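You operate a simulated robot arm through the tools that you are given. There is no shell and no other tool. Be economical: measure what you need, move in short steps, check, and stop when the job is done.

Carry out the task below with a simulated two-armed robot. There is one attempt and no reset: what you move stays moved.

JOB
Turn the straightener knob to 9. Fetch the green clamp from the front of the wall bench and set it on the yellow batch tag. Open the cabinet door two, put the blue tin on the middle shelf behind cabinet door two, then shut the two. Put the yellow collar on the lower shelf of the spool stand away on the top of the blue cabinet. Put the green wire bundle from the lower shelf of the spool stand on the second shelf from the bottom of the grey rack. Fetch the green coil from the fittings bench and set it on the steel bench. Do these in any order. Set down upright: green clamp.

Only the result counts: the job must be done as asked and must still hold three seconds after the hand-in. Knocking over, shifting, dropping, spilling or breaking anything else fails it.

ROBOT AND FRAMES
Two 7-joint arms with fingered hands on one trunk, on a base that drives. Base frame: it is fixed to the floor where the robot stands at the start and does not move with it; the origin is under the middle of the robot, x ahead of it, y to its left, z up; the surface under the hand at the start is at about z = 950. Readings come in mm, rad, newtons and seconds.
The left shoulder is at the start at [200, 135, 895], the right one opposite. Places, roughly: blue tin (7x7x7 cm) [2600, -400, 1000]; cabinet door two [2300, 3400, 900]; green clamp (4x6x7 cm) [2400, 500, 900]; green coil (11x12x3 cm) [-5900, 500, 900]; green wire bundle (12x3x3 cm) [-800, -2100, 500]; middle shelf behind cabinet door two [2500, 3400, 1000]; second shelf of the grey rack [-2300, -1800, 700]; steel bench [-5600, 3100, 900]; straightener knob [600, 100, 900]; top of the blue cabinet (23x64 cm) [460, 5720, 620]; yellow batch tag [2250, 1000, 750]; yellow collar (6x6x3 cm) [-600, -2200, 500]. Payload 4 kg a hand.
The tool frame of a hand sits at the grasp point between the pads (the TCP): z along the fingers, y along the line on which they close. The tips reach 25 mm beyond it. Largest opening 88 mm; the body of the gripper starts 29 mm behind the TCP. The gripper is a hand of 4 fingers: y runs from the thumb to the fingers, the wrist lies at [-13, -106, -174] in the tool frame, and closing takes about 1.5 s.
Orientation is that of the tool frame in the base frame, as a unit quaternion [x, y, z, w]. With the fingers straight down and the wrist toward the robot, the tool's x, y and z point along [0, 1, 0], [1, 0, 0] and [0, 0, -1] of the base frame.

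CONTROLS
- The arms move only by the tool apply_moves. It takes "left_motion", "right_motion" or both (then of equal length, played together; a hand with none holds still); each is text: rows parted by semicolons, each of 6 numbers parted by spaces: the shift along the tool's x, y, z in mm, then the turn, a rotation vector about the tool's x, y, z in rad. In form: tx ty tz wx wy wz; .... A call has 1 to 12 rows; each row shifts and turns the commanded pose from where the row before left it, along the tool's axes as they then stand. "left_hand" and "right_hand" are, for a hand that has rows, the gripper command, from -1 (fully open) to 1 (shut), values between in proportion, set as the call begins (left out, the last holds). Rows are played at 5 a second. More than 50 mm and 0.15 rad between two rows, or a gripper value outside its range, and nothing of the call is played. A pose out of reach is approached as far as the arm can. The call stops where the force on the tool passes 40 N (or 10 N more than at its start, if that is more) or the arm is blocked; 0.2 s more then pass. The fingers move at their own pace (about 153 mm/s each) and stop on an object; they squeeze with about 26 N. The grip force told is the motor's: it shows also when the fingers shut on nothing. Time passes only in rows, and 0.2 s behind the last, so rows that do not move let the fingers close. It gives the time, the measured TCP pose, the force on the tool (base axes), the opening and the grip force at its end, in the units of the frame above (readings bear some noise), with the torque about the TCP (base axes, N m) and any sound that the robot's microphone picked up.
- Cameras (640 x 400 px; columns grow to the right, rows downward): "scene" is now at [145.4, 8.6, 1505.7]; the picture's right is [0.09, -1.00, 0.00], its down [-0.63, -0.06, -0.78] and it looks along [0.77, 0.07, -0.63] (base axes); focal length 253 px, centre (320, 200). "left" rides on the left gripper at [-64, -83, -98] in its tool frame; the picture's right is [-0.62, -0.37, 0.69], its down [0.71, -0.63, 0.30] and it looks along [0.32, 0.68, 0.65] (tool axes); focal length 265 px, centre (320, 200). "right" rides on the right gripper at [64, -83, -98] in its tool frame; the picture's right is [-0.62, 0.37, -0.69], its down [-0.71, -0.63, 0.30] and it looks along [-0.32, 0.68, 0.65] (tool axes); focal length 265 px, centre (320, 200). There is no depth. A picture from a camera that has moved, and an enlarged one, comes with that camera's place and axes in the base frame and with its lens.
- capture(camera): a new picture of that camera. It takes no simulated time.
- lift_body(by): slides the trunk up (or, below 0, down) by that many mm; the arms and the scene camera ride with it, the base frame stays. It gives what a move gives, with no picture.
- roll_base(legs): drives the robot by 1 to 6 legs, each [ahead, left, turn to the left] in mm, mm and rad, along the robot's own axes; the way and the turn of a leg run together, so that a leg with both is an arc; at most 1500 mm and 3.142 rad a leg. The arms and the cameras ride along, it lands a little off, and it stops where it bumps. It gives what a move gives.
- set_fingers(index, middle, ring, thumb_bend, thumb_turn, hand): sets how far each is bent, from 0 (flat) to 1 (curled in); at 0.3 the hand is open as for a grip, at 0.7 the pads meet at the TCP. One left out holds its place. A second passes; each finger stops where it meets its share of the squeeze, and holds until it gets a number again. A gripper value or a shape takes the hand back. It gives what a move gives, with no picture; readings hold the bend of each and the force on the fingers (four entries, about 0 where the hand has none), thumb and palm. thumb_turn goes from beside the hand (0) to across from the fingers (1), as for a grip.
- grasp_type(shape, hand): the hand has 4 fingers and takes this shape, open, in about a second: jaw (thumb against the fingers, like two jaws); tri (thumb and two fingers); tip (a fingertip pinch); poke (one finger out to press); point (the index stretched); flat (the hand flat); cup (the hand cupped); fist (a fist). The gripper value then closes the fingers along that shape, each until it touches; the sizes above hold for jaw. It gives what a move gives, with no picture.
- head_to(pan, tilt): turns the head with the scene camera to pan (to the left, within 1.693 rad either way) and tilt (down, from -0.506 to 1.204), counted from straight ahead of the robot. It gives what a move gives.
- inspect(camera, box): a new picture of the part [left, top, right, bottom] of that camera's present view, enlarged. It takes no simulated time.
- finish_job(): hands the job in; it is judged then, once.

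Work in short steps. Places have to be worked out from the pictures, the camera data and where the tool is seen: move nearer, look again, correct. Check each grasp and each placing, and mend what went wrong. You have 196 turns and 172 pictures in all, those below and enlarged ones among them. Open the grippers and draw the arms clear of the work before you hand the job in, unless the task says otherwise; then end with one line.

The tools are called after ">>>" by a JSON object that holds its "name" and its "arguments". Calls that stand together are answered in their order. apply_moves: Moves the arms, as the interface text tells. Its arguments: {"type":"object","properties":{"left_motion":{"type":"string"},"left_hand":{"type":"number"},"right_motion":{"type":"string"},"right_hand":{"type":"number"}},"required":[]} The other tools are called the same way: lift_body (by) slides the trunk up or down; grasp_type (shape, hand) gives the hand a shape; set_fingers (index, middle, ring, thumb_bend, thumb_turn, hand) moves the fingers one by one; roll_base (legs) drives the base; head_to (pan, tilt) turns the head that bears the scene camera; capture (camera) takes a picture; inspect (camera, box) takes an enlarged picture of a part of a camera's view; finish_job () hands the job in.

At the start:

```text
time: 0.0
left_tool_pos: [547.2, 323.5, 1292.1]
left_tool_rot: [0.707, 0.707, 0.0, 0.0]
left_force: [0.1, 0.5, -0.4]
left_torque: [0.0, 0.0, 0.02]
left_opening: 87.8
left_finger_force: 0.0
left_shape: jaw
left_bend: [0.3, 0.3, 0.3, 0.3, 0.98]
left_finger forces: [0.0, 0.0, 0.0, 0.0, 0.0, 0.0]
right_tool_pos: [611.7, -173.7, 1219.0]
right_tool_rot: [0.707, 0.707, -0.001, 0.0]
right_force: [-1.0, 0.0, 0.8]
right_torque: [0.01, -0.02, 0.0]
right_opening: 87.8
right_finger_force: 0.1
right_shape: jaw
right_bend: [0.3, 0.3, 0.3, 0.3, 0.98]
right_finger forces: [0.0, 0.0, 0.1, 0.1, 0.1, 0.0]
trunk travel left (down, up): [-500.0, 270.0]
robot x, y, heading: [-2.7, -0.8, 0.007]
head pan, tilt: [0.091, 0.684]
```

scene: 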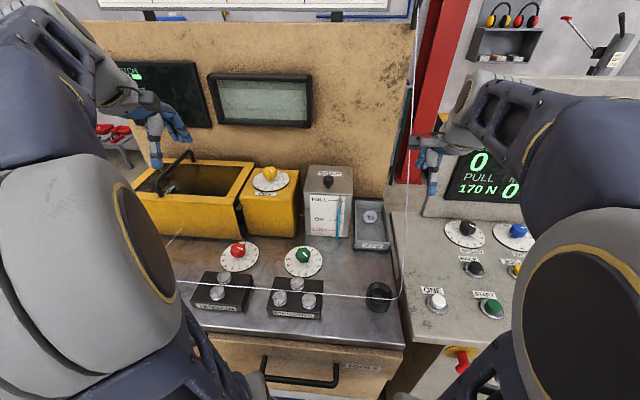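
right: 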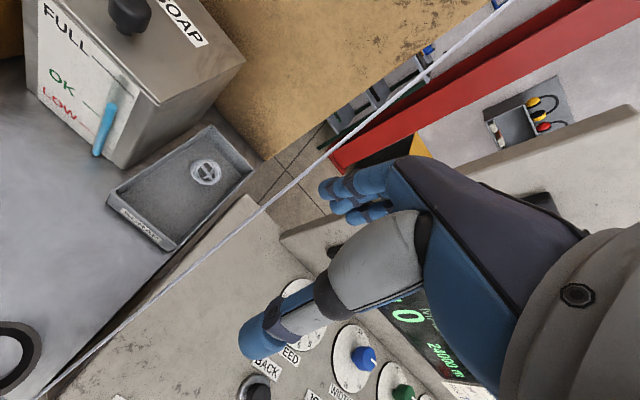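
left: 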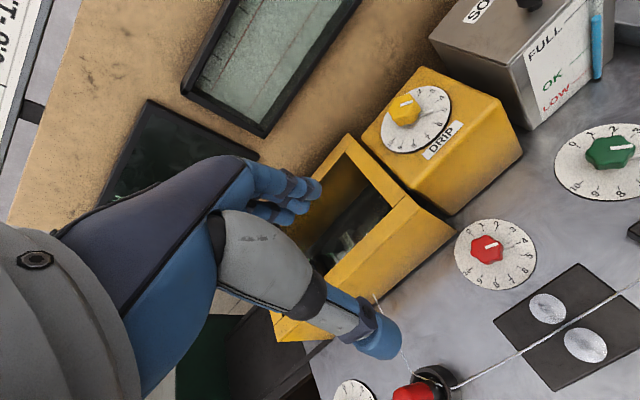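

The bench shows a red and a green knob, a drip knob and two labelled roller blocks. I'll enlarge this region to find which one is the straightener knob.

>>> {"name": "inspect", "arguments": {"camera": "scene", "box": [180, 220, 340, 320]}}

>>> {"name": "inspect", "arguments": {"camera": "left", "box": [420, 80, 640, 380]}}

```text
4.00 times, centred on (260, 270) of scene
camera zoom: at [145.4, 8.6, 1505.7], right [0.09, -1.0, 0.0], down [-0.63, -0.06, -0.78], along [0.77, 0.07, -0.63], focal length 1014 px, centre (560, -80)
```

zoom: 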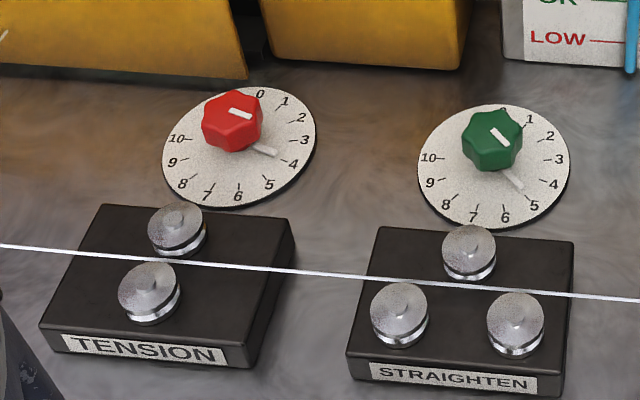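

```text
1.33 times, centred on (530, 230) of left
camera zoom: at [464.6, 260.6, 1389.6], right [-0.37, -0.62, -0.69], down [-0.63, 0.71, -0.3], along [0.68, 0.32, -0.65], focal length 354 px, centre (40, 160)
```

zoom: 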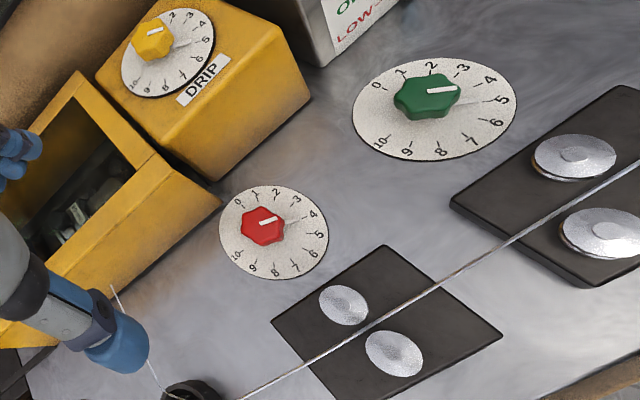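

The straightener knob is the green one, at about (555, 90, 955), with its pointer near 5. I'll bring the left hand above it to look closer.

>>> {"name": "apply_moves", "arguments": {"left_motion": "-39 1 25 0 0 0;-39 1 25 0 0 0;-39 1 25 0 0 0;-39 1 25 0 0 0;-39 1 25 0 0 0;-38 1 25 0 0 0", "left_hand": -1}}

>>> {"name": "capture", "arguments": {"camera": "left"}}

>>> {"name": "capture", "arguments": {"camera": "scene"}}

```text
time: 1.4
left_tool_pos: [555.0, 90.1, 1141.1]
left_tool_rot: [0.707, 0.707, 0.0, 0.0]
left_force: [0.1, 0.0, 0.9]
left_torque: [-0.01, -0.02, 0.02]
left_opening: 87.6
left_finger_force: 0.0
left_shape: jaw
left_bend: [0.3, 0.3, 0.3, 0.3, 0.98]
left_finger forces: [0.0, 0.1, 0.1, 0.1, 0.1, 0.0]
right_tool_pos: [612.9, -173.8, 1217.9]
right_tool_rot: [0.707, 0.707, 0.001, 0.0]
right_force: [0.8, -0.3, -0.5]
right_torque: [-0.01, 0.01, 0.03]
right_opening: 87.7
right_finger_force: 0.2
right_shape: jaw
right_bend: [0.3, 0.3, 0.3, 0.3, 0.98]
right_finger forces: [0.0, 0.1, 0.0, 0.0, 0.1, 0.0]
trunk travel left (down, up): [-500.0, 270.0]
robot x, y, heading: [-1.1, -1.4, -0.001]
head pan, tilt: [0.091, 0.684]
```

```text
166 pictures are left
camera left: at [470.0, 27.5, 1239.1], right [-0.37, -0.62, -0.69], down [-0.63, 0.71, -0.3], along [0.68, 0.32, -0.65], focal length 265 px, centre (320, 200)
```

left: 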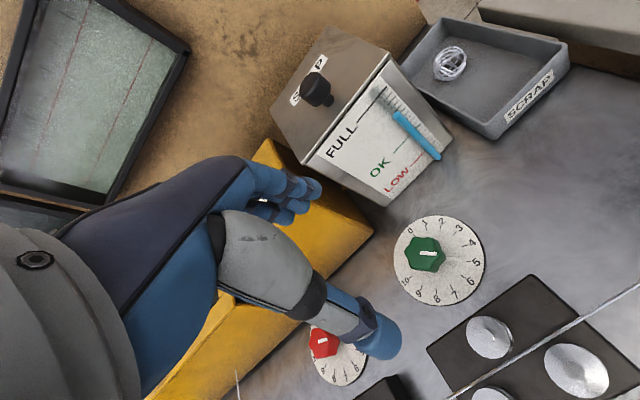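

```text
165 pictures are left
camera scene: at [145.3, 8.8, 1505.8], right [0.09, -1.0, 0.0], down [-0.63, -0.06, -0.78], along [0.77, 0.07, -0.63], focal length 253 px, centre (320, 200)
```

scene: 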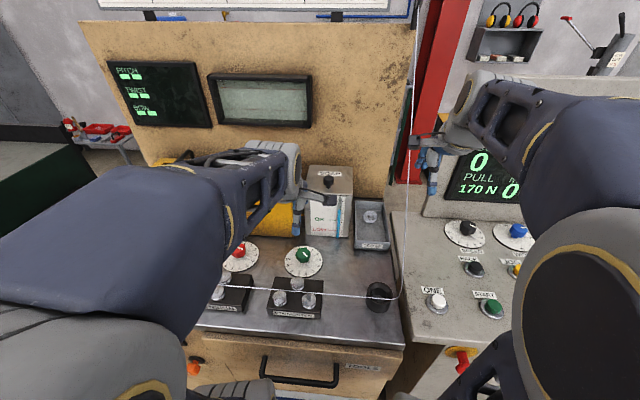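

Triangulating, the dial is at about (587, 95, 912) and the knob top is near z 945. I'll zoom in to read the dial angles.

>>> {"name": "inspect", "arguments": {"camera": "left", "box": [379, 211, 499, 311]}}

```text
4.00 times, centred on (439, 261) of left
camera zoom: at [470.0, 27.5, 1239.1], right [-0.37, -0.62, -0.69], down [-0.63, 0.71, -0.3], along [0.68, 0.32, -0.65], focal length 1062 px, centre (-156, -44)
```

zoom: 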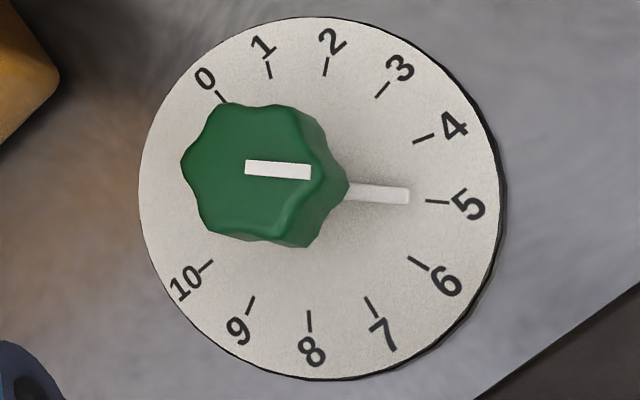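

The fit gives the dial centre at (594, 95.5), with 27° per number, 0 pointing away from the robot and the pointer at 5. I need 108° clockwise, so I'll pre-turn the hand by −0.5 rad and descend to just above the knob.

>>> {"name": "apply_moves", "arguments": {"left_motion": "5.5 39 0 0 0 0;0 0 35 0 0 -0.125;0 0 35 0 0 -0.125;0 0 35 0 0 -0.125;0 0 35 0 0 -0.125;0 0 0 0 0 0"}}

>>> {"name": "inspect", "arguments": {"camera": "scene", "box": [240, 180, 368, 260]}}

>>> {"name": "capture", "arguments": {"camera": "left"}}

```text
time: 2.8
left_tool_pos: [593.8, 95.8, 1001.9]
left_tool_rot: [0.51, 0.86, -0.001, 0.001]
left_force: [0.1, 0.2, 0.0]
left_torque: [-0.03, -0.03, 0.0]
left_opening: 87.6
left_finger_force: 0.0
left_shape: jaw
left_bend: [0.3, 0.3, 0.3, 0.3, 0.98]
left_finger forces: [0.0, 0.0, 0.1, 0.0, 0.1, 0.1]
right_tool_pos: [612.0, -174.4, 1220.4]
right_tool_rot: [0.707, 0.707, 0.0, 0.0]
right_force: [-0.3, 0.8, 0.6]
right_torque: [0.03, 0.0, 0.01]
right_opening: 87.6
right_finger_force: 0.1
right_shape: jaw
right_bend: [0.3, 0.3, 0.3, 0.3, 0.98]
right_finger forces: [0.0, 0.1, 0.0, 0.0, 0.0, 0.0]
trunk travel left (down, up): [-500.0, 270.0]
robot x, y, heading: [0.6, 1.6, -0.003]
head pan, tilt: [0.091, 0.684]
```

```text
5.00 times, centred on (304, 220) of scene
camera zoom: at [145.3, 8.6, 1505.7], right [0.09, -1.0, 0.0], down [-0.63, -0.06, -0.78], along [0.77, 0.07, -0.63], focal length 1267 px, centre (400, 100)
```

zoom: 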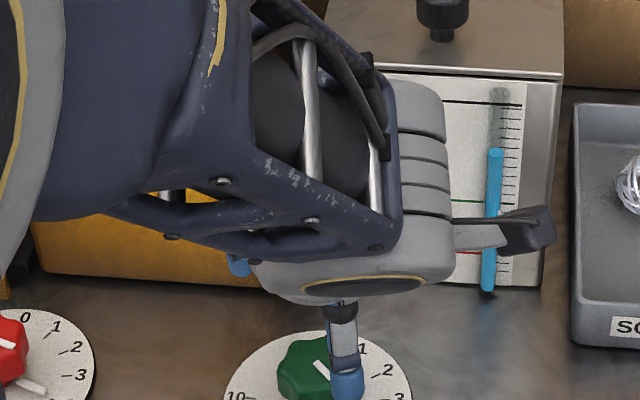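

```text
162 pictures are left
camera left: at [550.6, 0.4, 1099.5], right [-0.03, -0.72, -0.69], down [-0.9, 0.32, -0.3], along [0.44, 0.61, -0.65], focal length 265 px, centre (320, 200)
```

left: 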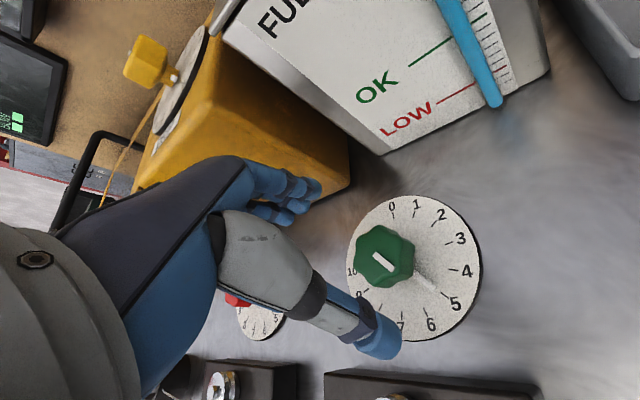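

The hand is lined up over the knob. I'll descend to z ≈ 943 and close on it.

>>> {"name": "apply_moves", "arguments": {"left_motion": "0 0 20 0 0 0;0 0 20 0 0 0;0 0 18 0 0 0"}}

>>> {"name": "capture", "arguments": {"camera": "left"}}

```text
time: 3.6
left_tool_pos: [593.3, 95.6, 944.3]
left_tool_rot: [0.51, 0.86, 0.0, 0.0]
left_force: [-0.8, -0.5, -0.5]
left_torque: [0.02, 0.0, -0.01]
left_opening: 87.9
left_finger_force: 0.0
left_shape: jaw
left_bend: [0.3, 0.3, 0.3, 0.3, 0.98]
left_finger forces: [0.0, 0.1, 0.0, 0.0, 0.0, 0.0]
right_tool_pos: [613.6, -174.3, 1219.2]
right_tool_rot: [0.707, 0.707, 0.0, 0.0]
right_force: [0.2, 0.7, -0.4]
right_torque: [-0.01, -0.01, 0.0]
right_opening: 87.7
right_finger_force: 0.1
right_shape: jaw
right_bend: [0.3, 0.3, 0.3, 0.3, 0.98]
right_finger forces: [0.0, 0.0, 0.1, 0.1, 0.0, 0.1]
trunk travel left (down, up): [-500.0, 270.0]
robot x, y, heading: [1.8, 0.9, -0.004]
head pan, tilt: [0.091, 0.684]
```

```text
161 pictures are left
camera left: at [550.0, -0.4, 1042.6], right [-0.03, -0.72, -0.69], down [-0.9, 0.33, -0.3], along [0.44, 0.61, -0.65], focal length 265 px, centre (320, 200)
```

left: 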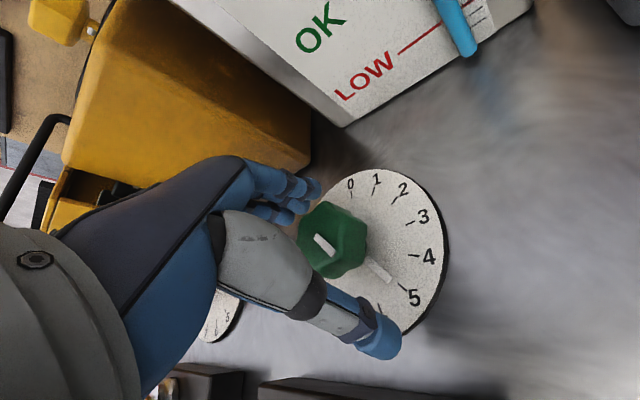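

The knob sits between fingers and thumb, so I'll close now.

>>> {"name": "apply_moves", "arguments": {"left_motion": "0 0 0 0 0 0;0 0 0 0 0 0;0 0 0 0 0 0;0 0 0 0 0 0;0 0 0 0 0 0;0 0 0 0 0 0;0 0 0 0 0 0;0 0 0 0 0 0", "left_hand": 1}}

```text
time: 5.4
left_tool_pos: [593.1, 94.4, 945.9]
left_tool_rot: [0.511, 0.859, -0.001, 0.0]
left_force: [-4.7, -3.2, -1.5]
left_torque: [-0.03, 0.06, 0.05]
left_opening: 32.1
left_finger_force: 26.1
left_shape: jaw
left_bend: [0.74, 0.45, 0.47, 0.74, 1.0]
left_finger forces: [12.5, 6.7, 0.1, 0.1, 24.6, 0.0]
right_tool_pos: [612.1, -174.5, 1219.2]
right_tool_rot: [0.707, 0.707, 0.001, 0.0]
right_force: [-0.4, 0.6, 1.2]
right_torque: [-0.02, 0.0, 0.0]
right_opening: 87.5
right_finger_force: 0.1
right_shape: jaw
right_bend: [0.3, 0.3, 0.3, 0.3, 0.98]
right_finger forces: [0.0, 0.0, 0.0, 0.0, 0.0, 0.1]
trunk travel left (down, up): [-500.0, 270.0]
robot x, y, heading: [1.2, 0.0, -0.001]
head pan, tilt: [0.091, 0.684]
```

The grip holds the knob with a 32 mm opening and only a small side force. I'll turn 12 × 0.14 rad and then look.

>>> {"name": "apply_moves", "arguments": {"left_motion": "0 0 0 0 0 0.14;0 0 0 0 0 0.14;0 0 0 0 0 0.14;0 0 0 0 0 0.14;0 0 0 0 0 0.14;0 0 0 0 0 0.14;0 0 0 0 0 0.14;0 0 0 0 0 0.14;0 0 0 0 0 0.14;0 0 0 0 0 0.14;0 0 0 0 0 0.14;0 0 0 0 0 0.14"}}

>>> {"name": "capture", "arguments": {"camera": "left"}}

>>> {"name": "inspect", "arguments": {"camera": "scene", "box": [240, 220, 368, 300]}}

```text
time: 8.0
left_tool_pos: [594.2, 98.4, 945.4]
left_tool_rot: [0.981, 0.194, 0.003, 0.0]
left_force: [1.8, 18.7, 6.7]
left_torque: [0.38, -0.04, 0.1]
left_opening: 29.5
left_finger_force: 26.0
left_shape: jaw
left_bend: [0.75, 0.47, 0.47, 0.72, 1.0]
left_finger forces: [8.9, 5.8, 0.0, 0.0, 31.6, 0.0]
right_tool_pos: [612.0, -174.9, 1219.6]
right_tool_rot: [0.707, 0.707, 0.001, 0.001]
right_force: [0.9, 0.4, -0.6]
right_torque: [0.01, 0.02, 0.01]
right_opening: 87.3
right_finger_force: 0.1
right_shape: jaw
right_bend: [0.3, 0.3, 0.3, 0.3, 0.98]
right_finger forces: [0.1, 0.0, 0.0, 0.1, 0.0, 0.0]
trunk travel left (down, up): [-500.0, 270.0]
robot x, y, heading: [-1.7, -2.3, 0.001]
head pan, tilt: [0.091, 0.684]
```

```text
160 pictures are left
camera left: at [502.1, 151.1, 1041.9], right [-0.71, 0.11, -0.69], down [0.42, 0.86, -0.3], along [0.56, -0.51, -0.65], focal length 265 px, centre (320, 200)
```

left: 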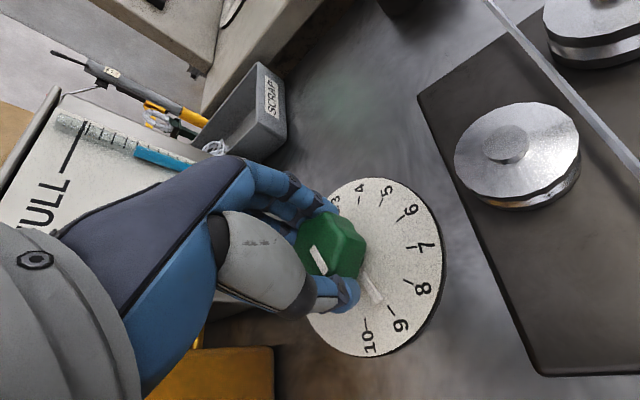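

```text
5.00 times, centred on (304, 260) of scene
camera zoom: at [145.4, 9.3, 1505.7], right [0.09, -1.0, 0.0], down [-0.63, -0.06, -0.78], along [0.77, 0.07, -0.63], focal length 1267 px, centre (400, -100)
```

zoom: 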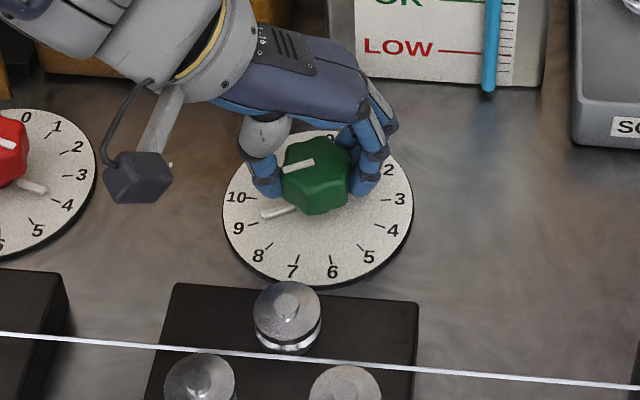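

The pointer already looks near 9. I'll zoom in with the left camera to measure.

>>> {"name": "inspect", "arguments": {"camera": "left", "box": [300, 170, 460, 370]}}

```text
2.00 times, centred on (380, 270) of left
camera zoom: at [502.1, 151.1, 1041.9], right [-0.71, 0.11, -0.69], down [0.42, 0.86, -0.3], along [0.56, -0.51, -0.65], focal length 531 px, centre (200, 60)
```

zoom: 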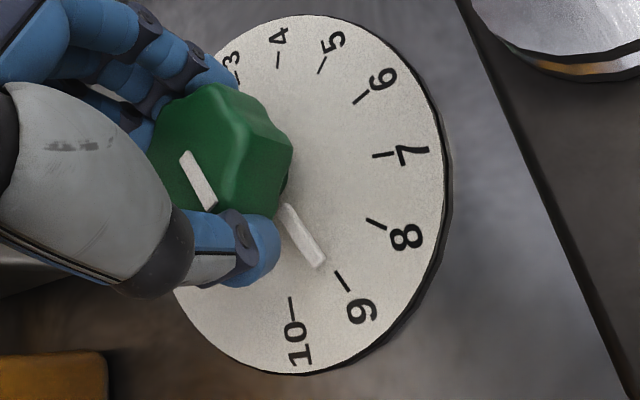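

The pointer sits on the 9 tick within about 0.1, after allowing for its height. I'll release, rise and check.

>>> {"name": "apply_moves", "arguments": {"left_motion": "0 0 0 0 0 0;0 0 0 0 0 0;0 0 0 0 0 0;0 0 0 0 0 0;0 0 0 0 0 0;0 0 -20 0 0 0;0 0 -30 0 0 0;0 0 -40 0 0 0;0 0 -40 0 0 0", "left_hand": -1}}

>>> {"name": "inspect", "arguments": {"camera": "scene", "box": [270, 230, 334, 290]}}

>>> {"name": "capture", "arguments": {"camera": "left"}}

```text
time: 10.0
left_tool_pos: [593.2, 100.7, 1073.0]
left_tool_rot: [0.981, 0.194, -0.001, 0.0]
left_force: [-0.3, -0.6, 0.1]
left_torque: [0.0, 0.03, -0.02]
left_opening: 87.5
left_finger_force: 0.1
left_shape: jaw
left_bend: [0.3, 0.3, 0.3, 0.3, 0.98]
left_finger forces: [0.0, 0.0, 0.1, 0.1, 0.0, 0.0]
right_tool_pos: [612.5, -173.9, 1219.0]
right_tool_rot: [0.708, 0.707, 0.0, 0.0]
right_force: [0.2, -0.4, 0.4]
right_torque: [0.01, 0.0, 0.02]
right_opening: 87.6
right_finger_force: 0.1
right_shape: jaw
right_bend: [0.3, 0.3, 0.3, 0.3, 0.98]
right_finger forces: [0.1, 0.0, 0.0, 0.0, 0.1, 0.1]
trunk travel left (down, up): [-500.0, 270.0]
robot x, y, heading: [-4.2, 2.9, 0.002]
head pan, tilt: [0.091, 0.684]
```

```text
6.67 times, centred on (302, 260) of scene
camera zoom: at [145.6, 8.7, 1505.7], right [0.09, -1.0, 0.0], down [-0.63, -0.06, -0.78], along [0.77, 0.07, -0.63], focal length 1690 px, centre (440, -200)
```

zoom: 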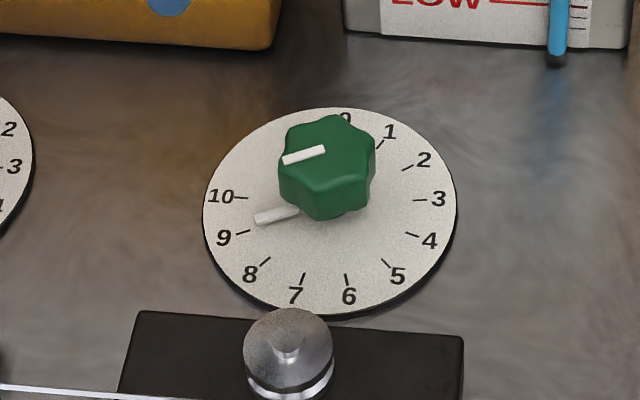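

```text
156 pictures are left
camera left: at [500.7, 153.4, 1170.7], right [-0.71, 0.1, -0.69], down [0.42, 0.85, -0.3], along [0.56, -0.51, -0.65], focal length 265 px, centre (320, 200)
```

left: 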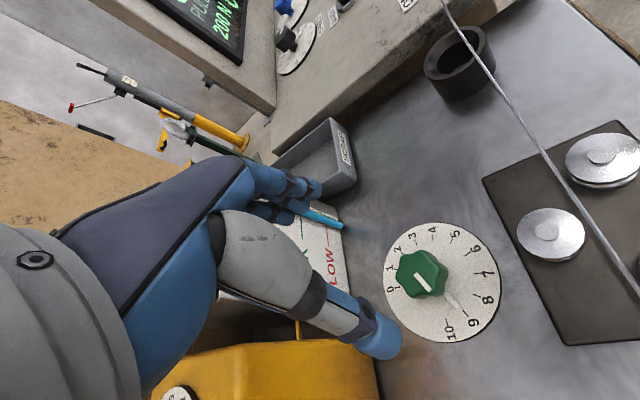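

The result looks near 9, but it needs a sharper measurement. I'll zoom both views.

>>> {"name": "inspect", "arguments": {"camera": "left", "box": [380, 220, 508, 348]}}

>>> {"name": "inspect", "arguments": {"camera": "scene", "box": [286, 242, 322, 282]}}

```text
3.12 times, centred on (444, 284) of left
camera zoom: at [500.7, 153.4, 1170.7], right [-0.71, 0.1, -0.69], down [0.42, 0.85, -0.3], along [0.56, -0.51, -0.65], focal length 829 px, centre (-68, -62)
```

zoom: 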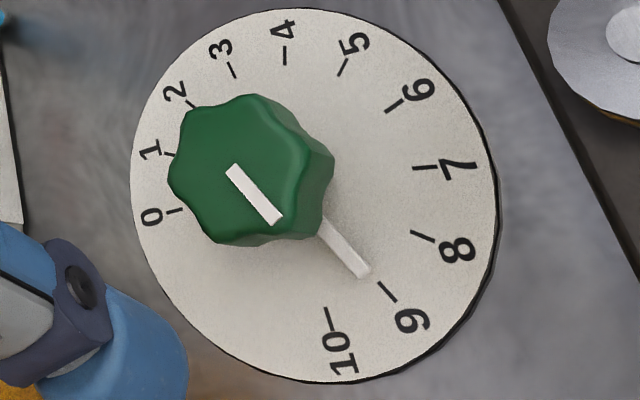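

```text
10.00 times, centred on (304, 262) of scene
camera zoom: at [145.6, 8.7, 1505.7], right [0.09, -1.0, 0.0], down [-0.63, -0.06, -0.78], along [0.77, 0.07, -0.63], focal length 2534 px, centre (480, -420)
```

zoom: 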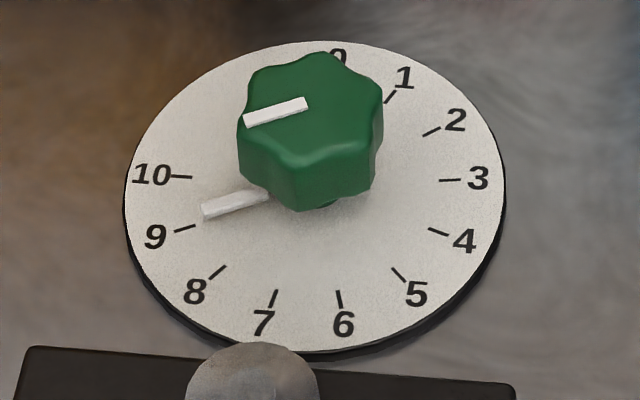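

The knob reads 9, with the pointer parallel to and lined up on the 9 tick. Next I'll lift the left arm, turn it back and pull it in for driving.

>>> {"name": "apply_moves", "arguments": {"left_motion": "0 0 -25 0 0 -0.1475;0 0 -25 0 0 -0.1475;0 0 -25 0 0 -0.1475;0 0 -25 0 0 -0.1475;0 0 -25 0 0 -0.1475;0 0 -25 0 0 -0.1475;0 0 -25 0 0 -0.1475;0 0 -25 0 0 -0.1475;37 -30 0 0 0 0;37 -30 0 0 0 0;37 -30 0 0 0 0;37 -30 0 0 0 0"}}

>>> {"name": "apply_moves", "arguments": {"left_motion": "0 -40 0 0 0 0;0 -40 0 0 0 0;0 -40 0 0 0 0", "right_motion": "0 -45 -15 0 0 0;0 -45 -15 0 0 0;0 -45 -15 0 0 0"}}

>>> {"name": "head_to", "arguments": {"pan": 1.5, "tilt": 0.35}}

>>> {"name": "capture", "arguments": {"camera": "scene"}}

>>> {"name": "head_to", "arguments": {"pan": -1.5, "tilt": 0.35}}

>>> {"name": "capture", "arguments": {"camera": "scene"}}

>>> {"name": "head_to", "arguments": {"pan": 0.0, "tilt": 0.2}}

>>> {"name": "capture", "arguments": {"camera": "scene"}}

```text
time: 12.6
left_tool_pos: [472.6, 245.0, 1274.8]
left_tool_rot: [0.708, 0.706, 0.0, -0.001]
left_force: [-0.1, -0.9, 0.3]
left_torque: [0.01, 0.0, 0.01]
left_opening: 87.7
left_finger_force: 0.0
left_shape: jaw
left_bend: [0.3, 0.3, 0.3, 0.3, 0.98]
left_finger forces: [0.0, 0.1, 0.0, 0.1, 0.0, 0.0]
right_tool_pos: [613.0, -174.8, 1219.9]
right_tool_rot: [0.707, 0.707, 0.0, 0.0]
right_force: [-0.2, 0.0, 0.0]
right_torque: [0.03, 0.02, -0.02]
right_opening: 87.7
right_finger_force: 0.0
right_shape: jaw
right_bend: [0.3, 0.3, 0.3, 0.3, 0.98]
right_finger forces: [0.1, 0.0, 0.0, 0.0, 0.0, 0.0]
trunk travel left (down, up): [-500.0, 270.0]
robot x, y, heading: [-0.4, -1.6, 0.004]
head pan, tilt: [0.091, 0.684]
```

```text
time: 13.6
left_tool_pos: [367.0, 267.8, 1254.8]
left_tool_rot: [0.705, 0.707, -0.056, 0.018]
left_force: [-0.3, 1.1, 0.2]
left_torque: [0.05, -0.01, -0.02]
left_opening: 87.9
left_finger_force: 0.0
left_shape: jaw
left_bend: [0.3, 0.3, 0.3, 0.3, 0.98]
left_finger forces: [0.1, 0.0, 0.0, 0.0, 0.0, 0.0]
right_tool_pos: [479.3, -173.1, 1260.0]
right_tool_rot: [0.707, 0.707, 0.0, -0.001]
right_force: [-0.3, 0.9, 0.4]
right_torque: [0.01, -0.01, 0.02]
right_opening: 87.9
right_finger_force: 0.0
right_shape: jaw
right_bend: [0.3, 0.3, 0.3, 0.3, 0.98]
right_finger forces: [0.0, 0.0, 0.0, 0.0, 0.0, 0.0]
trunk travel left (down, up): [-500.0, 270.0]
robot x, y, heading: [0.6, 2.1, 0.002]
head pan, tilt: [0.091, 0.684]
stopped in row 3 (left hand): the arm was blocked; the commanded pose is now the measured one
```

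```text
time: 15.1
left_tool_pos: [367.0, 268.1, 1255.2]
left_tool_rot: [0.705, 0.707, -0.056, 0.019]
left_force: [-0.2, 0.1, 0.3]
left_torque: [0.01, 0.01, 0.0]
left_opening: 87.5
left_finger_force: 0.0
left_shape: jaw
left_bend: [0.3, 0.3, 0.3, 0.3, 0.98]
left_finger forces: [0.1, 0.0, 0.0, 0.1, 0.0, 0.2]
right_tool_pos: [477.9, -173.1, 1261.3]
right_tool_rot: [0.707, 0.707, 0.0, 0.0]
right_force: [-0.4, -0.6, 0.1]
right_torque: [0.0, -0.03, 0.0]
right_opening: 87.6
right_finger_force: 0.1
right_shape: jaw
right_bend: [0.3, 0.3, 0.3, 0.3, 0.98]
right_finger forces: [0.0, 0.1, 0.0, 0.0, 0.0, 0.1]
trunk travel left (down, up): [-500.0, 270.0]
robot x, y, heading: [4.2, -3.7, -0.001]
head pan, tilt: [1.499, 0.351]
```

```text
153 pictures are left
camera scene: at [67.1, 93.7, 1535.8], right [1.0, -0.07, 0.0], down [-0.02, -0.34, -0.94], along [0.07, 0.94, -0.34], focal length 253 px, centre (320, 200)
```

scene: 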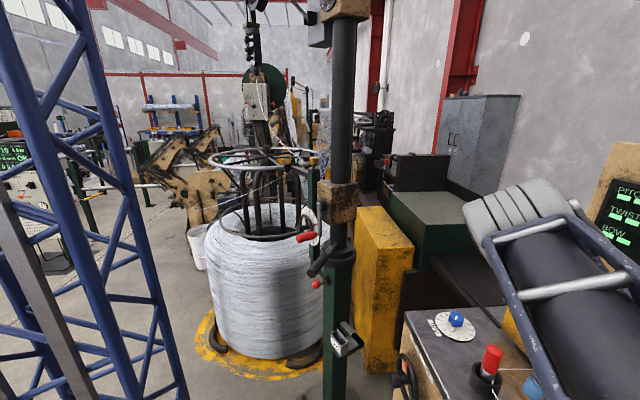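

```text
time: 17.7
left_tool_pos: [367.5, 267.2, 1253.6]
left_tool_rot: [0.705, 0.707, -0.055, 0.019]
left_force: [-1.0, 0.9, -0.2]
left_torque: [0.02, -0.01, -0.02]
left_opening: 87.8
left_finger_force: 0.1
left_shape: jaw
left_bend: [0.3, 0.3, 0.3, 0.3, 0.98]
left_finger forces: [0.0, 0.0, 0.1, 0.1, 0.1, 0.0]
right_tool_pos: [478.2, -172.3, 1261.6]
right_tool_rot: [0.707, 0.707, 0.0, 0.0]
right_force: [0.0, 0.4, -0.1]
right_torque: [-0.04, 0.01, 0.01]
right_opening: 87.7
right_finger_force: 0.0
right_shape: jaw
right_bend: [0.3, 0.3, 0.3, 0.3, 0.98]
right_finger forces: [0.1, 0.1, 0.1, 0.0, 0.0, 0.1]
trunk travel left (down, up): [-500.0, 270.0]
robot x, y, heading: [-3.1, 0.4, 0.006]
head pan, tilt: [-1.499, 0.351]
```

```text
152 pictures are left
camera scene: at [67.1, -92.0, 1535.8], right [-1.0, -0.07, 0.0], down [-0.02, 0.34, -0.94], along [0.07, -0.94, -0.34], focal length 253 px, centre (320, 200)
```

scene: 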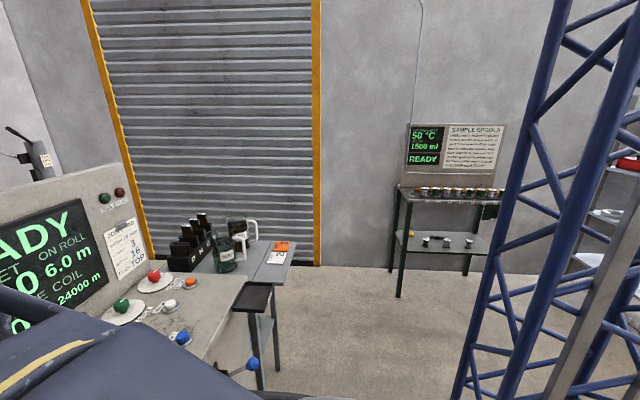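

```text
time: 19.3
left_tool_pos: [367.0, 268.8, 1255.0]
left_tool_rot: [0.705, 0.707, -0.056, 0.019]
left_force: [-0.2, 0.8, 0.9]
left_torque: [-0.02, -0.01, 0.0]
left_opening: 87.8
left_finger_force: 0.1
left_shape: jaw
left_bend: [0.3, 0.3, 0.3, 0.3, 0.98]
left_finger forces: [0.1, 0.0, 0.0, 0.0, 0.0, 0.0]
right_tool_pos: [479.5, -172.6, 1260.6]
right_tool_rot: [0.707, 0.707, 0.0, 0.0]
right_force: [1.0, 0.3, -1.2]
right_torque: [0.02, 0.0, 0.03]
right_opening: 87.8
right_finger_force: 0.1
right_shape: jaw
right_bend: [0.3, 0.3, 0.3, 0.3, 0.98]
right_finger forces: [0.0, 0.0, 0.0, 0.0, 0.0, 0.1]
trunk travel left (down, up): [-500.0, 270.0]
robot x, y, heading: [-1.3, -0.4, 0.003]
head pan, tilt: [0.0, 0.201]
```

```text
151 pictures are left
camera scene: at [153.5, 0.8, 1549.8], right [0.0, -1.0, 0.0], down [-0.2, 0.0, -0.98], along [0.98, 0.0, -0.2], focal length 253 px, centre (320, 200)
```

scene: 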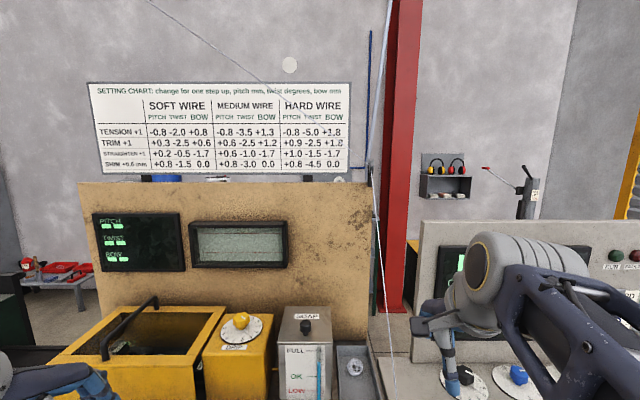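

Next I need a map of the aisles before driving, so I'll look at the head's pan limits to both rear quarters.

>>> {"name": "head_to", "arguments": {"pan": 1.69, "tilt": 0.45}}

>>> {"name": "capture", "arguments": {"camera": "scene"}}

>>> {"name": "head_to", "arguments": {"pan": -1.69, "tilt": 0.45}}

>>> {"name": "capture", "arguments": {"camera": "scene"}}

>>> {"name": "head_to", "arguments": {"pan": -0.7, "tilt": 0.35}}

>>> {"name": "capture", "arguments": {"camera": "scene"}}

```text
time: 21.1
left_tool_pos: [366.8, 267.6, 1255.2]
left_tool_rot: [0.705, 0.707, -0.056, 0.02]
left_force: [-0.1, 0.0, -1.6]
left_torque: [-0.03, -0.03, 0.0]
left_opening: 87.4
left_finger_force: 0.1
left_shape: jaw
left_bend: [0.3, 0.3, 0.3, 0.3, 0.98]
left_finger forces: [0.0, 0.0, 0.1, 0.1, 0.1, 0.0]
right_tool_pos: [478.1, -172.4, 1261.7]
right_tool_rot: [0.707, 0.707, 0.0, 0.0]
right_force: [-0.7, 0.5, 0.2]
right_torque: [-0.04, 0.01, -0.03]
right_opening: 87.9
right_finger_force: 0.0
right_shape: jaw
right_bend: [0.3, 0.3, 0.3, 0.3, 0.98]
right_finger forces: [0.0, 0.0, 0.0, 0.1, 0.0, 0.0]
trunk travel left (down, up): [-500.0, 270.0]
robot x, y, heading: [-1.5, -2.7, -0.002]
head pan, tilt: [1.689, 0.45]
```

```text
150 pictures are left
camera scene: at [49.5, 92.1, 1526.6], right [0.99, 0.12, 0.0], down [0.05, -0.43, -0.9], along [-0.11, 0.89, -0.44], focal length 253 px, centre (320, 200)
```

scene: 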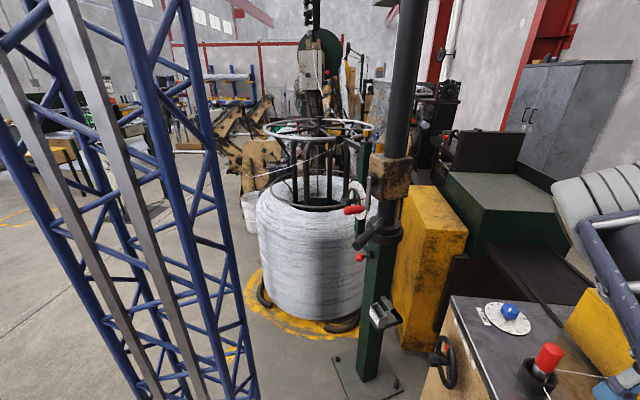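

```text
time: 23.9
left_tool_pos: [368.2, 267.4, 1254.3]
left_tool_rot: [0.705, 0.707, -0.056, 0.019]
left_force: [-0.1, 0.3, -0.5]
left_torque: [-0.02, -0.01, -0.01]
left_opening: 87.5
left_finger_force: 0.1
left_shape: jaw
left_bend: [0.3, 0.3, 0.3, 0.3, 0.98]
left_finger forces: [0.1, 0.0, 0.1, 0.0, 0.0, 0.0]
right_tool_pos: [479.1, -172.2, 1261.4]
right_tool_rot: [0.707, 0.707, 0.0, 0.0]
right_force: [0.8, -0.2, 0.1]
right_torque: [0.01, 0.02, 0.01]
right_opening: 87.9
right_finger_force: 0.0
right_shape: jaw
right_bend: [0.3, 0.3, 0.3, 0.3, 0.98]
right_finger forces: [0.0, 0.1, 0.0, 0.0, 0.0, 0.1]
trunk travel left (down, up): [-500.0, 270.0]
robot x, y, heading: [1.0, 3.4, 0.003]
head pan, tilt: [-1.689, 0.45]
```

```text
149 pictures are left
camera scene: at [49.5, -90.4, 1526.6], right [-0.99, 0.12, 0.0], down [0.05, 0.43, -0.9], along [-0.11, -0.89, -0.44], focal length 253 px, centre (320, 200)
```

scene: 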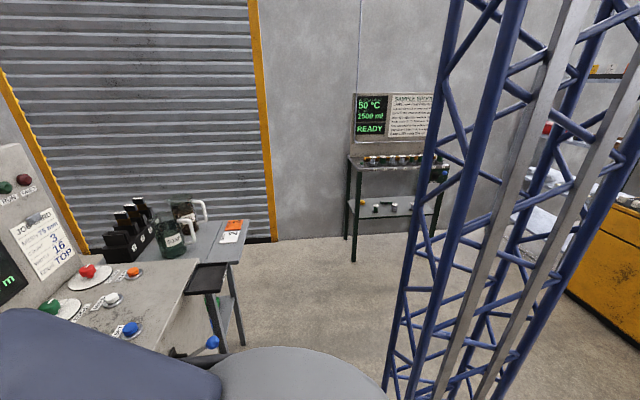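

```text
time: 25.2
left_tool_pos: [367.7, 268.2, 1254.8]
left_tool_rot: [0.704, 0.707, -0.056, 0.019]
left_force: [-0.7, 0.2, 0.2]
left_torque: [0.0, -0.02, -0.01]
left_opening: 87.4
left_finger_force: 0.0
left_shape: jaw
left_bend: [0.3, 0.3, 0.3, 0.3, 0.98]
left_finger forces: [0.0, 0.0, 0.0, 0.0, 0.0, 0.0]
right_tool_pos: [478.7, -172.2, 1261.8]
right_tool_rot: [0.707, 0.707, 0.0, 0.0]
right_force: [0.3, -0.4, 0.3]
right_torque: [0.01, -0.01, -0.02]
right_opening: 87.7
right_finger_force: 0.1
right_shape: jaw
right_bend: [0.3, 0.3, 0.3, 0.3, 0.98]
right_finger forces: [0.0, 0.1, 0.1, 0.1, 0.1, 0.0]
trunk travel left (down, up): [-500.0, 270.0]
robot x, y, heading: [-0.0, 1.5, -0.003]
head pan, tilt: [-0.7, 0.351]
```

```text
148 pictures are left
camera scene: at [131.5, -59.2, 1535.8], right [-0.64, -0.76, 0.0], down [-0.26, 0.22, -0.94], along [0.72, -0.61, -0.34], focal length 253 px, centre (320, 200)
```

scene: 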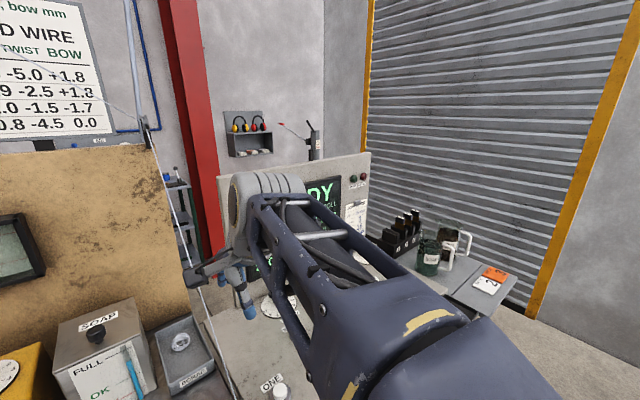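

The blue lattice appears symmetric on both sides, so it may be part of the robot. I'll shift sideways a little and look again to check.

>>> {"name": "roll_base", "arguments": {"legs": [[-100, -300, 0]]}}

>>> {"name": "head_to", "arguments": {"pan": -1.69, "tilt": 0.45}}

>>> {"name": "capture", "arguments": {"camera": "scene"}}

```text
time: 27.3
left_tool_pos: [265.7, -24.9, 1253.6]
left_tool_rot: [0.702, 0.709, -0.056, 0.018]
left_force: [-0.5, 0.2, -0.4]
left_torque: [0.0, 0.02, 0.01]
left_opening: 87.5
left_finger_force: 0.0
left_shape: jaw
left_bend: [0.3, 0.3, 0.3, 0.3, 0.98]
left_finger forces: [0.1, 0.0, 0.0, 0.0, 0.1, 0.0]
right_tool_pos: [379.7, -464.7, 1262.2]
right_tool_rot: [0.704, 0.71, 0.0, 0.0]
right_force: [-0.1, 0.0, 1.2]
right_torque: [0.0, 0.02, 0.02]
right_opening: 87.7
right_finger_force: 0.0
right_shape: jaw
right_bend: [0.3, 0.3, 0.3, 0.3, 0.98]
right_finger forces: [0.0, 0.0, 0.1, 0.0, 0.0, 0.1]
trunk travel left (down, up): [-500.0, 270.0]
robot x, y, heading: [-101.2, -292.3, 0.007]
head pan, tilt: [-0.7, 0.351]
```

```text
time: 28.5
left_tool_pos: [264.3, -25.2, 1254.1]
left_tool_rot: [0.701, 0.71, -0.056, 0.019]
left_force: [0.9, 0.4, 0.3]
left_torque: [0.0, 0.01, 0.02]
left_opening: 87.8
left_finger_force: 0.0
left_shape: jaw
left_bend: [0.3, 0.3, 0.3, 0.3, 0.98]
left_finger forces: [0.0, 0.0, 0.0, 0.1, 0.0, 0.0]
right_tool_pos: [379.8, -464.8, 1262.0]
right_tool_rot: [0.705, 0.709, 0.001, 0.0]
right_force: [-1.1, 0.7, 0.3]
right_torque: [-0.01, -0.04, 0.02]
right_opening: 88.0
right_finger_force: 0.2
right_shape: jaw
right_bend: [0.3, 0.3, 0.3, 0.3, 0.98]
right_finger forces: [0.0, 0.0, 0.0, 0.0, 0.0, 0.0]
trunk travel left (down, up): [-500.0, 270.0]
robot x, y, heading: [-97.7, -294.3, 0.003]
head pan, tilt: [-1.689, 0.45]
```

```text
147 pictures are left
camera scene: at [-49.6, -385.2, 1526.6], right [-0.99, 0.11, 0.0], down [0.05, 0.43, -0.9], along [-0.1, -0.89, -0.44], focal length 253 px, centre (320, 200)
```

scene: 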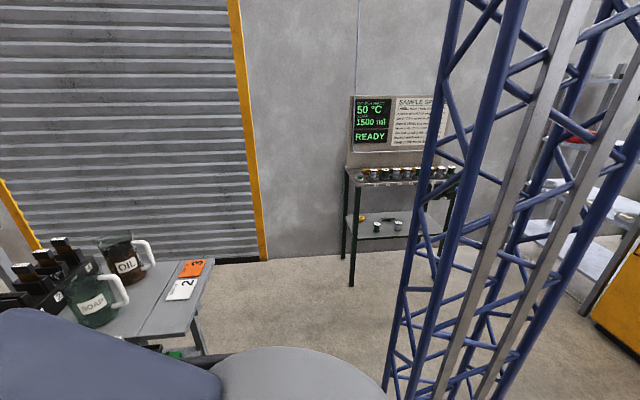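

The lattice moves with the robot, so it is its own mast. I'll drive to stand in front of the spool stand, facing −y.

>>> {"name": "roll_base", "arguments": {"legs": [[-590, -300, 0], [0, 0, -1.571], [650, 0, 0]]}}

>>> {"name": "head_to", "arguments": {"pan": 0, "tilt": 0.7}}

>>> {"name": "capture", "arguments": {"camera": "scene"}}

```text
time: 39.2
left_tool_pos: [-381.0, -1604.9, 1254.8]
left_tool_rot: [0.998, 0.021, -0.054, -0.025]
left_force: [-0.4, -0.1, -0.2]
left_torque: [0.0, -0.01, -0.04]
left_opening: 87.7
left_finger_force: 0.0
left_shape: jaw
left_bend: [0.3, 0.3, 0.3, 0.3, 0.98]
left_finger forces: [0.0, 0.1, 0.1, 0.1, 0.1, 0.1]
right_tool_pos: [-818.2, -1733.3, 1261.1]
right_tool_rot: [1.0, 0.019, 0.0, -0.001]
right_force: [0.1, -0.3, 0.0]
right_torque: [0.0, -0.03, 0.0]
right_opening: 87.7
right_finger_force: 0.1
right_shape: jaw
right_bend: [0.3, 0.3, 0.3, 0.3, 0.98]
right_finger forces: [0.0, 0.0, 0.0, 0.1, 0.0, 0.0]
trunk travel left (down, up): [-500.0, 270.0]
robot x, y, heading: [-664.8, -1249.3, -1.533]
head pan, tilt: [-1.689, 0.45]
```

```text
time: 40.9
left_tool_pos: [-381.1, -1606.0, 1254.4]
left_tool_rot: [0.998, 0.021, -0.053, -0.025]
left_force: [0.6, 0.7, 0.1]
left_torque: [0.0, -0.02, 0.03]
left_opening: 88.0
left_finger_force: 0.0
left_shape: jaw
left_bend: [0.3, 0.3, 0.3, 0.3, 0.98]
left_finger forces: [0.0, 0.0, 0.1, 0.0, 0.0, 0.0]
right_tool_pos: [-816.8, -1733.2, 1261.0]
right_tool_rot: [1.0, 0.018, 0.0, 0.001]
right_force: [0.3, -0.9, 0.6]
right_torque: [0.01, 0.01, 0.02]
right_opening: 87.7
right_finger_force: 0.1
right_shape: jaw
right_bend: [0.3, 0.3, 0.3, 0.3, 0.98]
right_finger forces: [0.0, 0.0, 0.0, 0.0, 0.1, 0.0]
trunk travel left (down, up): [-500.0, 270.0]
robot x, y, heading: [-661.3, -1249.9, -1.532]
head pan, tilt: [0.0, 0.7]
```

```text
146 pictures are left
camera scene: at [-657.3, -1392.9, 1504.4], right [-1.0, -0.04, 0.0], down [-0.02, 0.64, -0.76], along [0.03, -0.76, -0.64], focal length 253 px, centre (320, 200)
```

scene: 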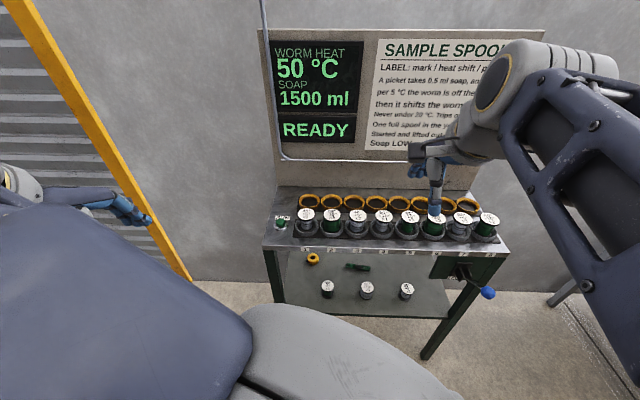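

The collar (left) and bundle (right) lie on the lower shelf behind three spools, under a shelf at z ≈ 870. I'll lower the trunk for both view and reach.

>>> {"name": "lift_body", "arguments": {"by": -300}}

>>> {"name": "head_to", "arguments": {"pan": 0, "tilt": 0.75}}

>>> {"name": "capture", "arguments": {"camera": "scene"}}

```text
time: 43.9
left_tool_pos: [-380.3, -1604.8, 955.1]
left_tool_rot: [0.998, 0.021, -0.054, -0.026]
left_force: [-0.1, 0.4, 0.1]
left_torque: [0.0, -0.01, -0.01]
left_opening: 87.9
left_finger_force: 0.1
left_shape: jaw
left_bend: [0.3, 0.3, 0.3, 0.3, 0.98]
left_finger forces: [0.1, 0.1, 0.1, 0.0, 0.1, 0.0]
right_tool_pos: [-816.5, -1732.8, 961.3]
right_tool_rot: [1.0, 0.019, 0.0, 0.0]
right_force: [-0.3, 0.7, 0.6]
right_torque: [0.05, 0.01, -0.01]
right_opening: 87.8
right_finger_force: 0.1
right_shape: jaw
right_bend: [0.3, 0.3, 0.3, 0.3, 0.98]
right_finger forces: [0.0, 0.1, 0.1, 0.1, 0.1, 0.0]
trunk travel left (down, up): [-200.0, 570.0]
robot x, y, heading: [-662.1, -1249.0, -1.532]
head pan, tilt: [0.0, 0.7]
```

```text
time: 44.5
left_tool_pos: [-380.2, -1605.0, 954.9]
left_tool_rot: [0.998, 0.02, -0.054, -0.026]
left_force: [-0.3, 0.2, 0.3]
left_torque: [0.0, 0.03, 0.01]
left_opening: 87.6
left_finger_force: 0.1
left_shape: jaw
left_bend: [0.3, 0.3, 0.3, 0.3, 0.98]
left_finger forces: [0.0, 0.0, 0.1, 0.0, 0.0, 0.0]
right_tool_pos: [-817.9, -1732.4, 961.2]
right_tool_rot: [1.0, 0.018, 0.0, -0.001]
right_force: [0.2, -0.4, 0.0]
right_torque: [0.01, 0.01, 0.01]
right_opening: 87.8
right_finger_force: 0.0
right_shape: jaw
right_bend: [0.3, 0.3, 0.3, 0.3, 0.98]
right_finger forces: [0.0, 0.0, 0.1, 0.0, 0.1, 0.0]
trunk travel left (down, up): [-200.0, 570.0]
robot x, y, heading: [-660.7, -1251.2, -1.539]
head pan, tilt: [0.0, 0.75]
```

```text
145 pictures are left
camera scene: at [-657.3, -1390.8, 1200.2], right [-1.0, -0.04, 0.0], down [-0.03, 0.68, -0.73], along [0.03, -0.73, -0.68], focal length 253 px, centre (320, 200)
```

scene: 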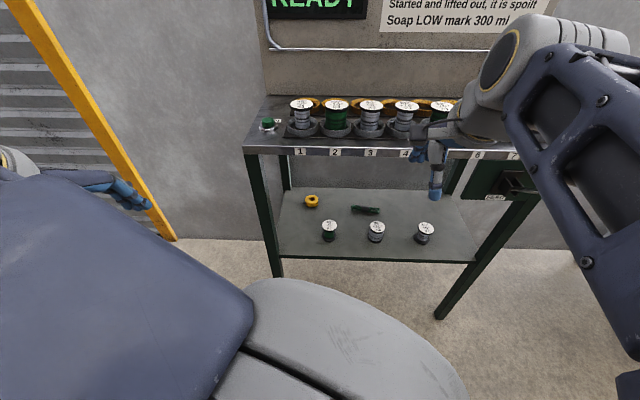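

Refined from two heights, the shelf is at z ≈ 445, the collar at about (−591, −2183), the bundle at about (−811, −2137) and the spool tops near z 510. I'll lower the right hand in front of the stand.

>>> {"name": "apply_moves", "arguments": {"right_motion": "0 0 45 0 0 0;0 0 45 0 0 0;0 0 45 0 0 0;0 0 45 0 0 0;0 0 45 0 0 0;0 0 45 0 0 0;0 0 45 0 0 0;0 0 45 0 0 0;0 0 40 0 0 0", "right_hand": -1}}

>>> {"name": "capture", "arguments": {"camera": "right"}}

>>> {"name": "capture", "arguments": {"camera": "scene"}}

```text
time: 46.8
left_tool_pos: [-381.5, -1604.7, 955.2]
left_tool_rot: [0.998, 0.022, -0.054, -0.026]
left_force: [0.6, -0.7, 0.1]
left_torque: [-0.01, 0.0, -0.04]
left_opening: 87.6
left_finger_force: 0.1
left_shape: jaw
left_bend: [0.3, 0.3, 0.3, 0.3, 0.98]
left_finger forces: [0.0, 0.0, 0.1, 0.0, 0.0, 0.0]
right_tool_pos: [-935.5, -1792.1, 617.8]
right_tool_rot: [0.993, -0.12, 0.002, 0.01]
right_force: [-0.3, -0.1, 0.1]
right_torque: [0.0, 0.01, 0.01]
right_opening: 87.5
right_finger_force: 0.0
right_shape: jaw
right_bend: [0.3, 0.3, 0.3, 0.3, 0.98]
right_finger forces: [0.1, 0.1, 0.1, 0.0, 0.0, 0.1]
right hand out of reach, approached as far as the arm can: row 5, 6, 7, 8, 9
trunk travel left (down, up): [-200.0, 570.0]
robot x, y, heading: [-659.6, -1248.2, -1.541]
head pan, tilt: [0.0, 0.75]
stopped in row 9 (right hand): the arm was blocked; the commanded pose is now the measured one
```

```text
144 pictures are left
camera right: at [-852.5, -1724.4, 717.1], right [-0.69, -0.2, 0.69], down [-0.54, 0.78, -0.32], along [-0.48, -0.6, -0.64], focal length 265 px, centre (320, 200)
```

right: 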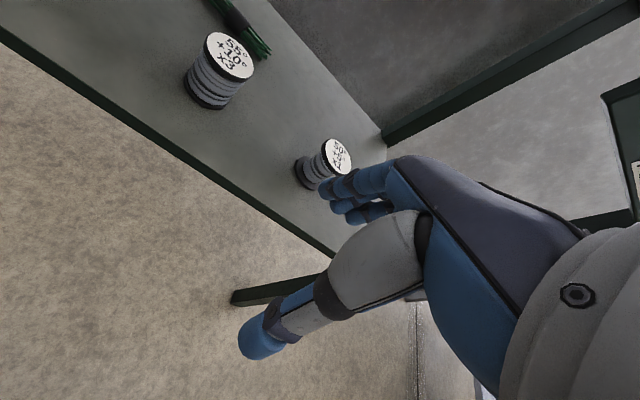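

```text
143 pictures are left
camera scene: at [-657.1, -1390.9, 1200.1], right [-1.0, -0.04, 0.0], down [-0.03, 0.68, -0.73], along [0.03, -0.73, -0.68], focal length 253 px, centre (320, 200)
```

scene: 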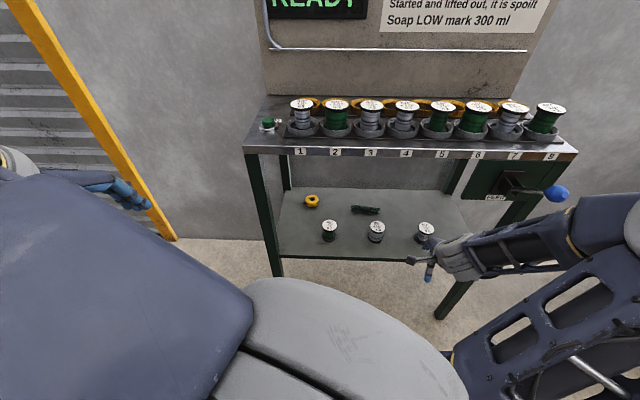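

The right arm hit its limit at this trunk height, with the hand just short of the stand. I'll lower the trunk 180 more, then straighten the hand pose.

>>> {"name": "apply_moves", "arguments": {"right_motion": "0 -15 -40 0 0 0;0 -15 -40 0 0 0;0 -15 -40 0 0 0"}}

>>> {"name": "lift_body", "arguments": {"by": -180}}

```text
time: 47.8
left_tool_pos: [-381.9, -1604.8, 955.5]
left_tool_rot: [0.998, 0.021, -0.054, -0.026]
left_force: [0.3, -0.9, -0.4]
left_torque: [0.0, 0.05, -0.02]
left_opening: 87.8
left_finger_force: 0.0
left_shape: jaw
left_bend: [0.3, 0.3, 0.3, 0.3, 0.98]
left_finger forces: [0.1, 0.1, 0.0, 0.0, 0.0, 0.0]
right_tool_pos: [-854.9, -1773.3, 732.6]
right_tool_rot: [1.0, -0.007, 0.017, 0.003]
right_force: [0.2, 0.1, -0.5]
right_torque: [0.02, 0.01, 0.0]
right_opening: 87.7
right_finger_force: 0.1
right_shape: jaw
right_bend: [0.3, 0.3, 0.3, 0.3, 0.98]
right_finger forces: [0.0, 0.0, 0.0, 0.1, 0.1, 0.1]
right hand out of reach, approached as far as the arm can: row 1
trunk travel left (down, up): [-200.0, 570.0]
robot x, y, heading: [-662.8, -1247.8, -1.533]
head pan, tilt: [0.0, 0.75]
stopped in row 3 (right hand): the arm was blocked; the commanded pose is now the measured one
```

```text
time: 49.8
left_tool_pos: [-380.7, -1605.6, 774.7]
left_tool_rot: [0.998, 0.02, -0.053, -0.026]
left_force: [1.1, 0.0, 0.2]
left_torque: [-0.02, -0.01, 0.01]
left_opening: 87.8
left_finger_force: 0.1
left_shape: jaw
left_bend: [0.3, 0.3, 0.3, 0.3, 0.98]
left_finger forces: [0.1, 0.0, 0.0, 0.0, 0.0, 0.0]
right_tool_pos: [-855.5, -1773.0, 554.7]
right_tool_rot: [1.0, -0.006, 0.016, 0.002]
right_force: [-0.8, -0.2, -0.3]
right_torque: [0.0, -0.01, -0.03]
right_opening: 87.5
right_finger_force: 0.0
right_shape: jaw
right_bend: [0.3, 0.3, 0.3, 0.3, 0.98]
right_finger forces: [0.0, 0.1, 0.0, 0.0, 0.0, 0.0]
trunk travel left (down, up): [-20.0, 750.0]
robot x, y, heading: [-663.2, -1244.7, -1.531]
head pan, tilt: [0.0, 0.75]
```

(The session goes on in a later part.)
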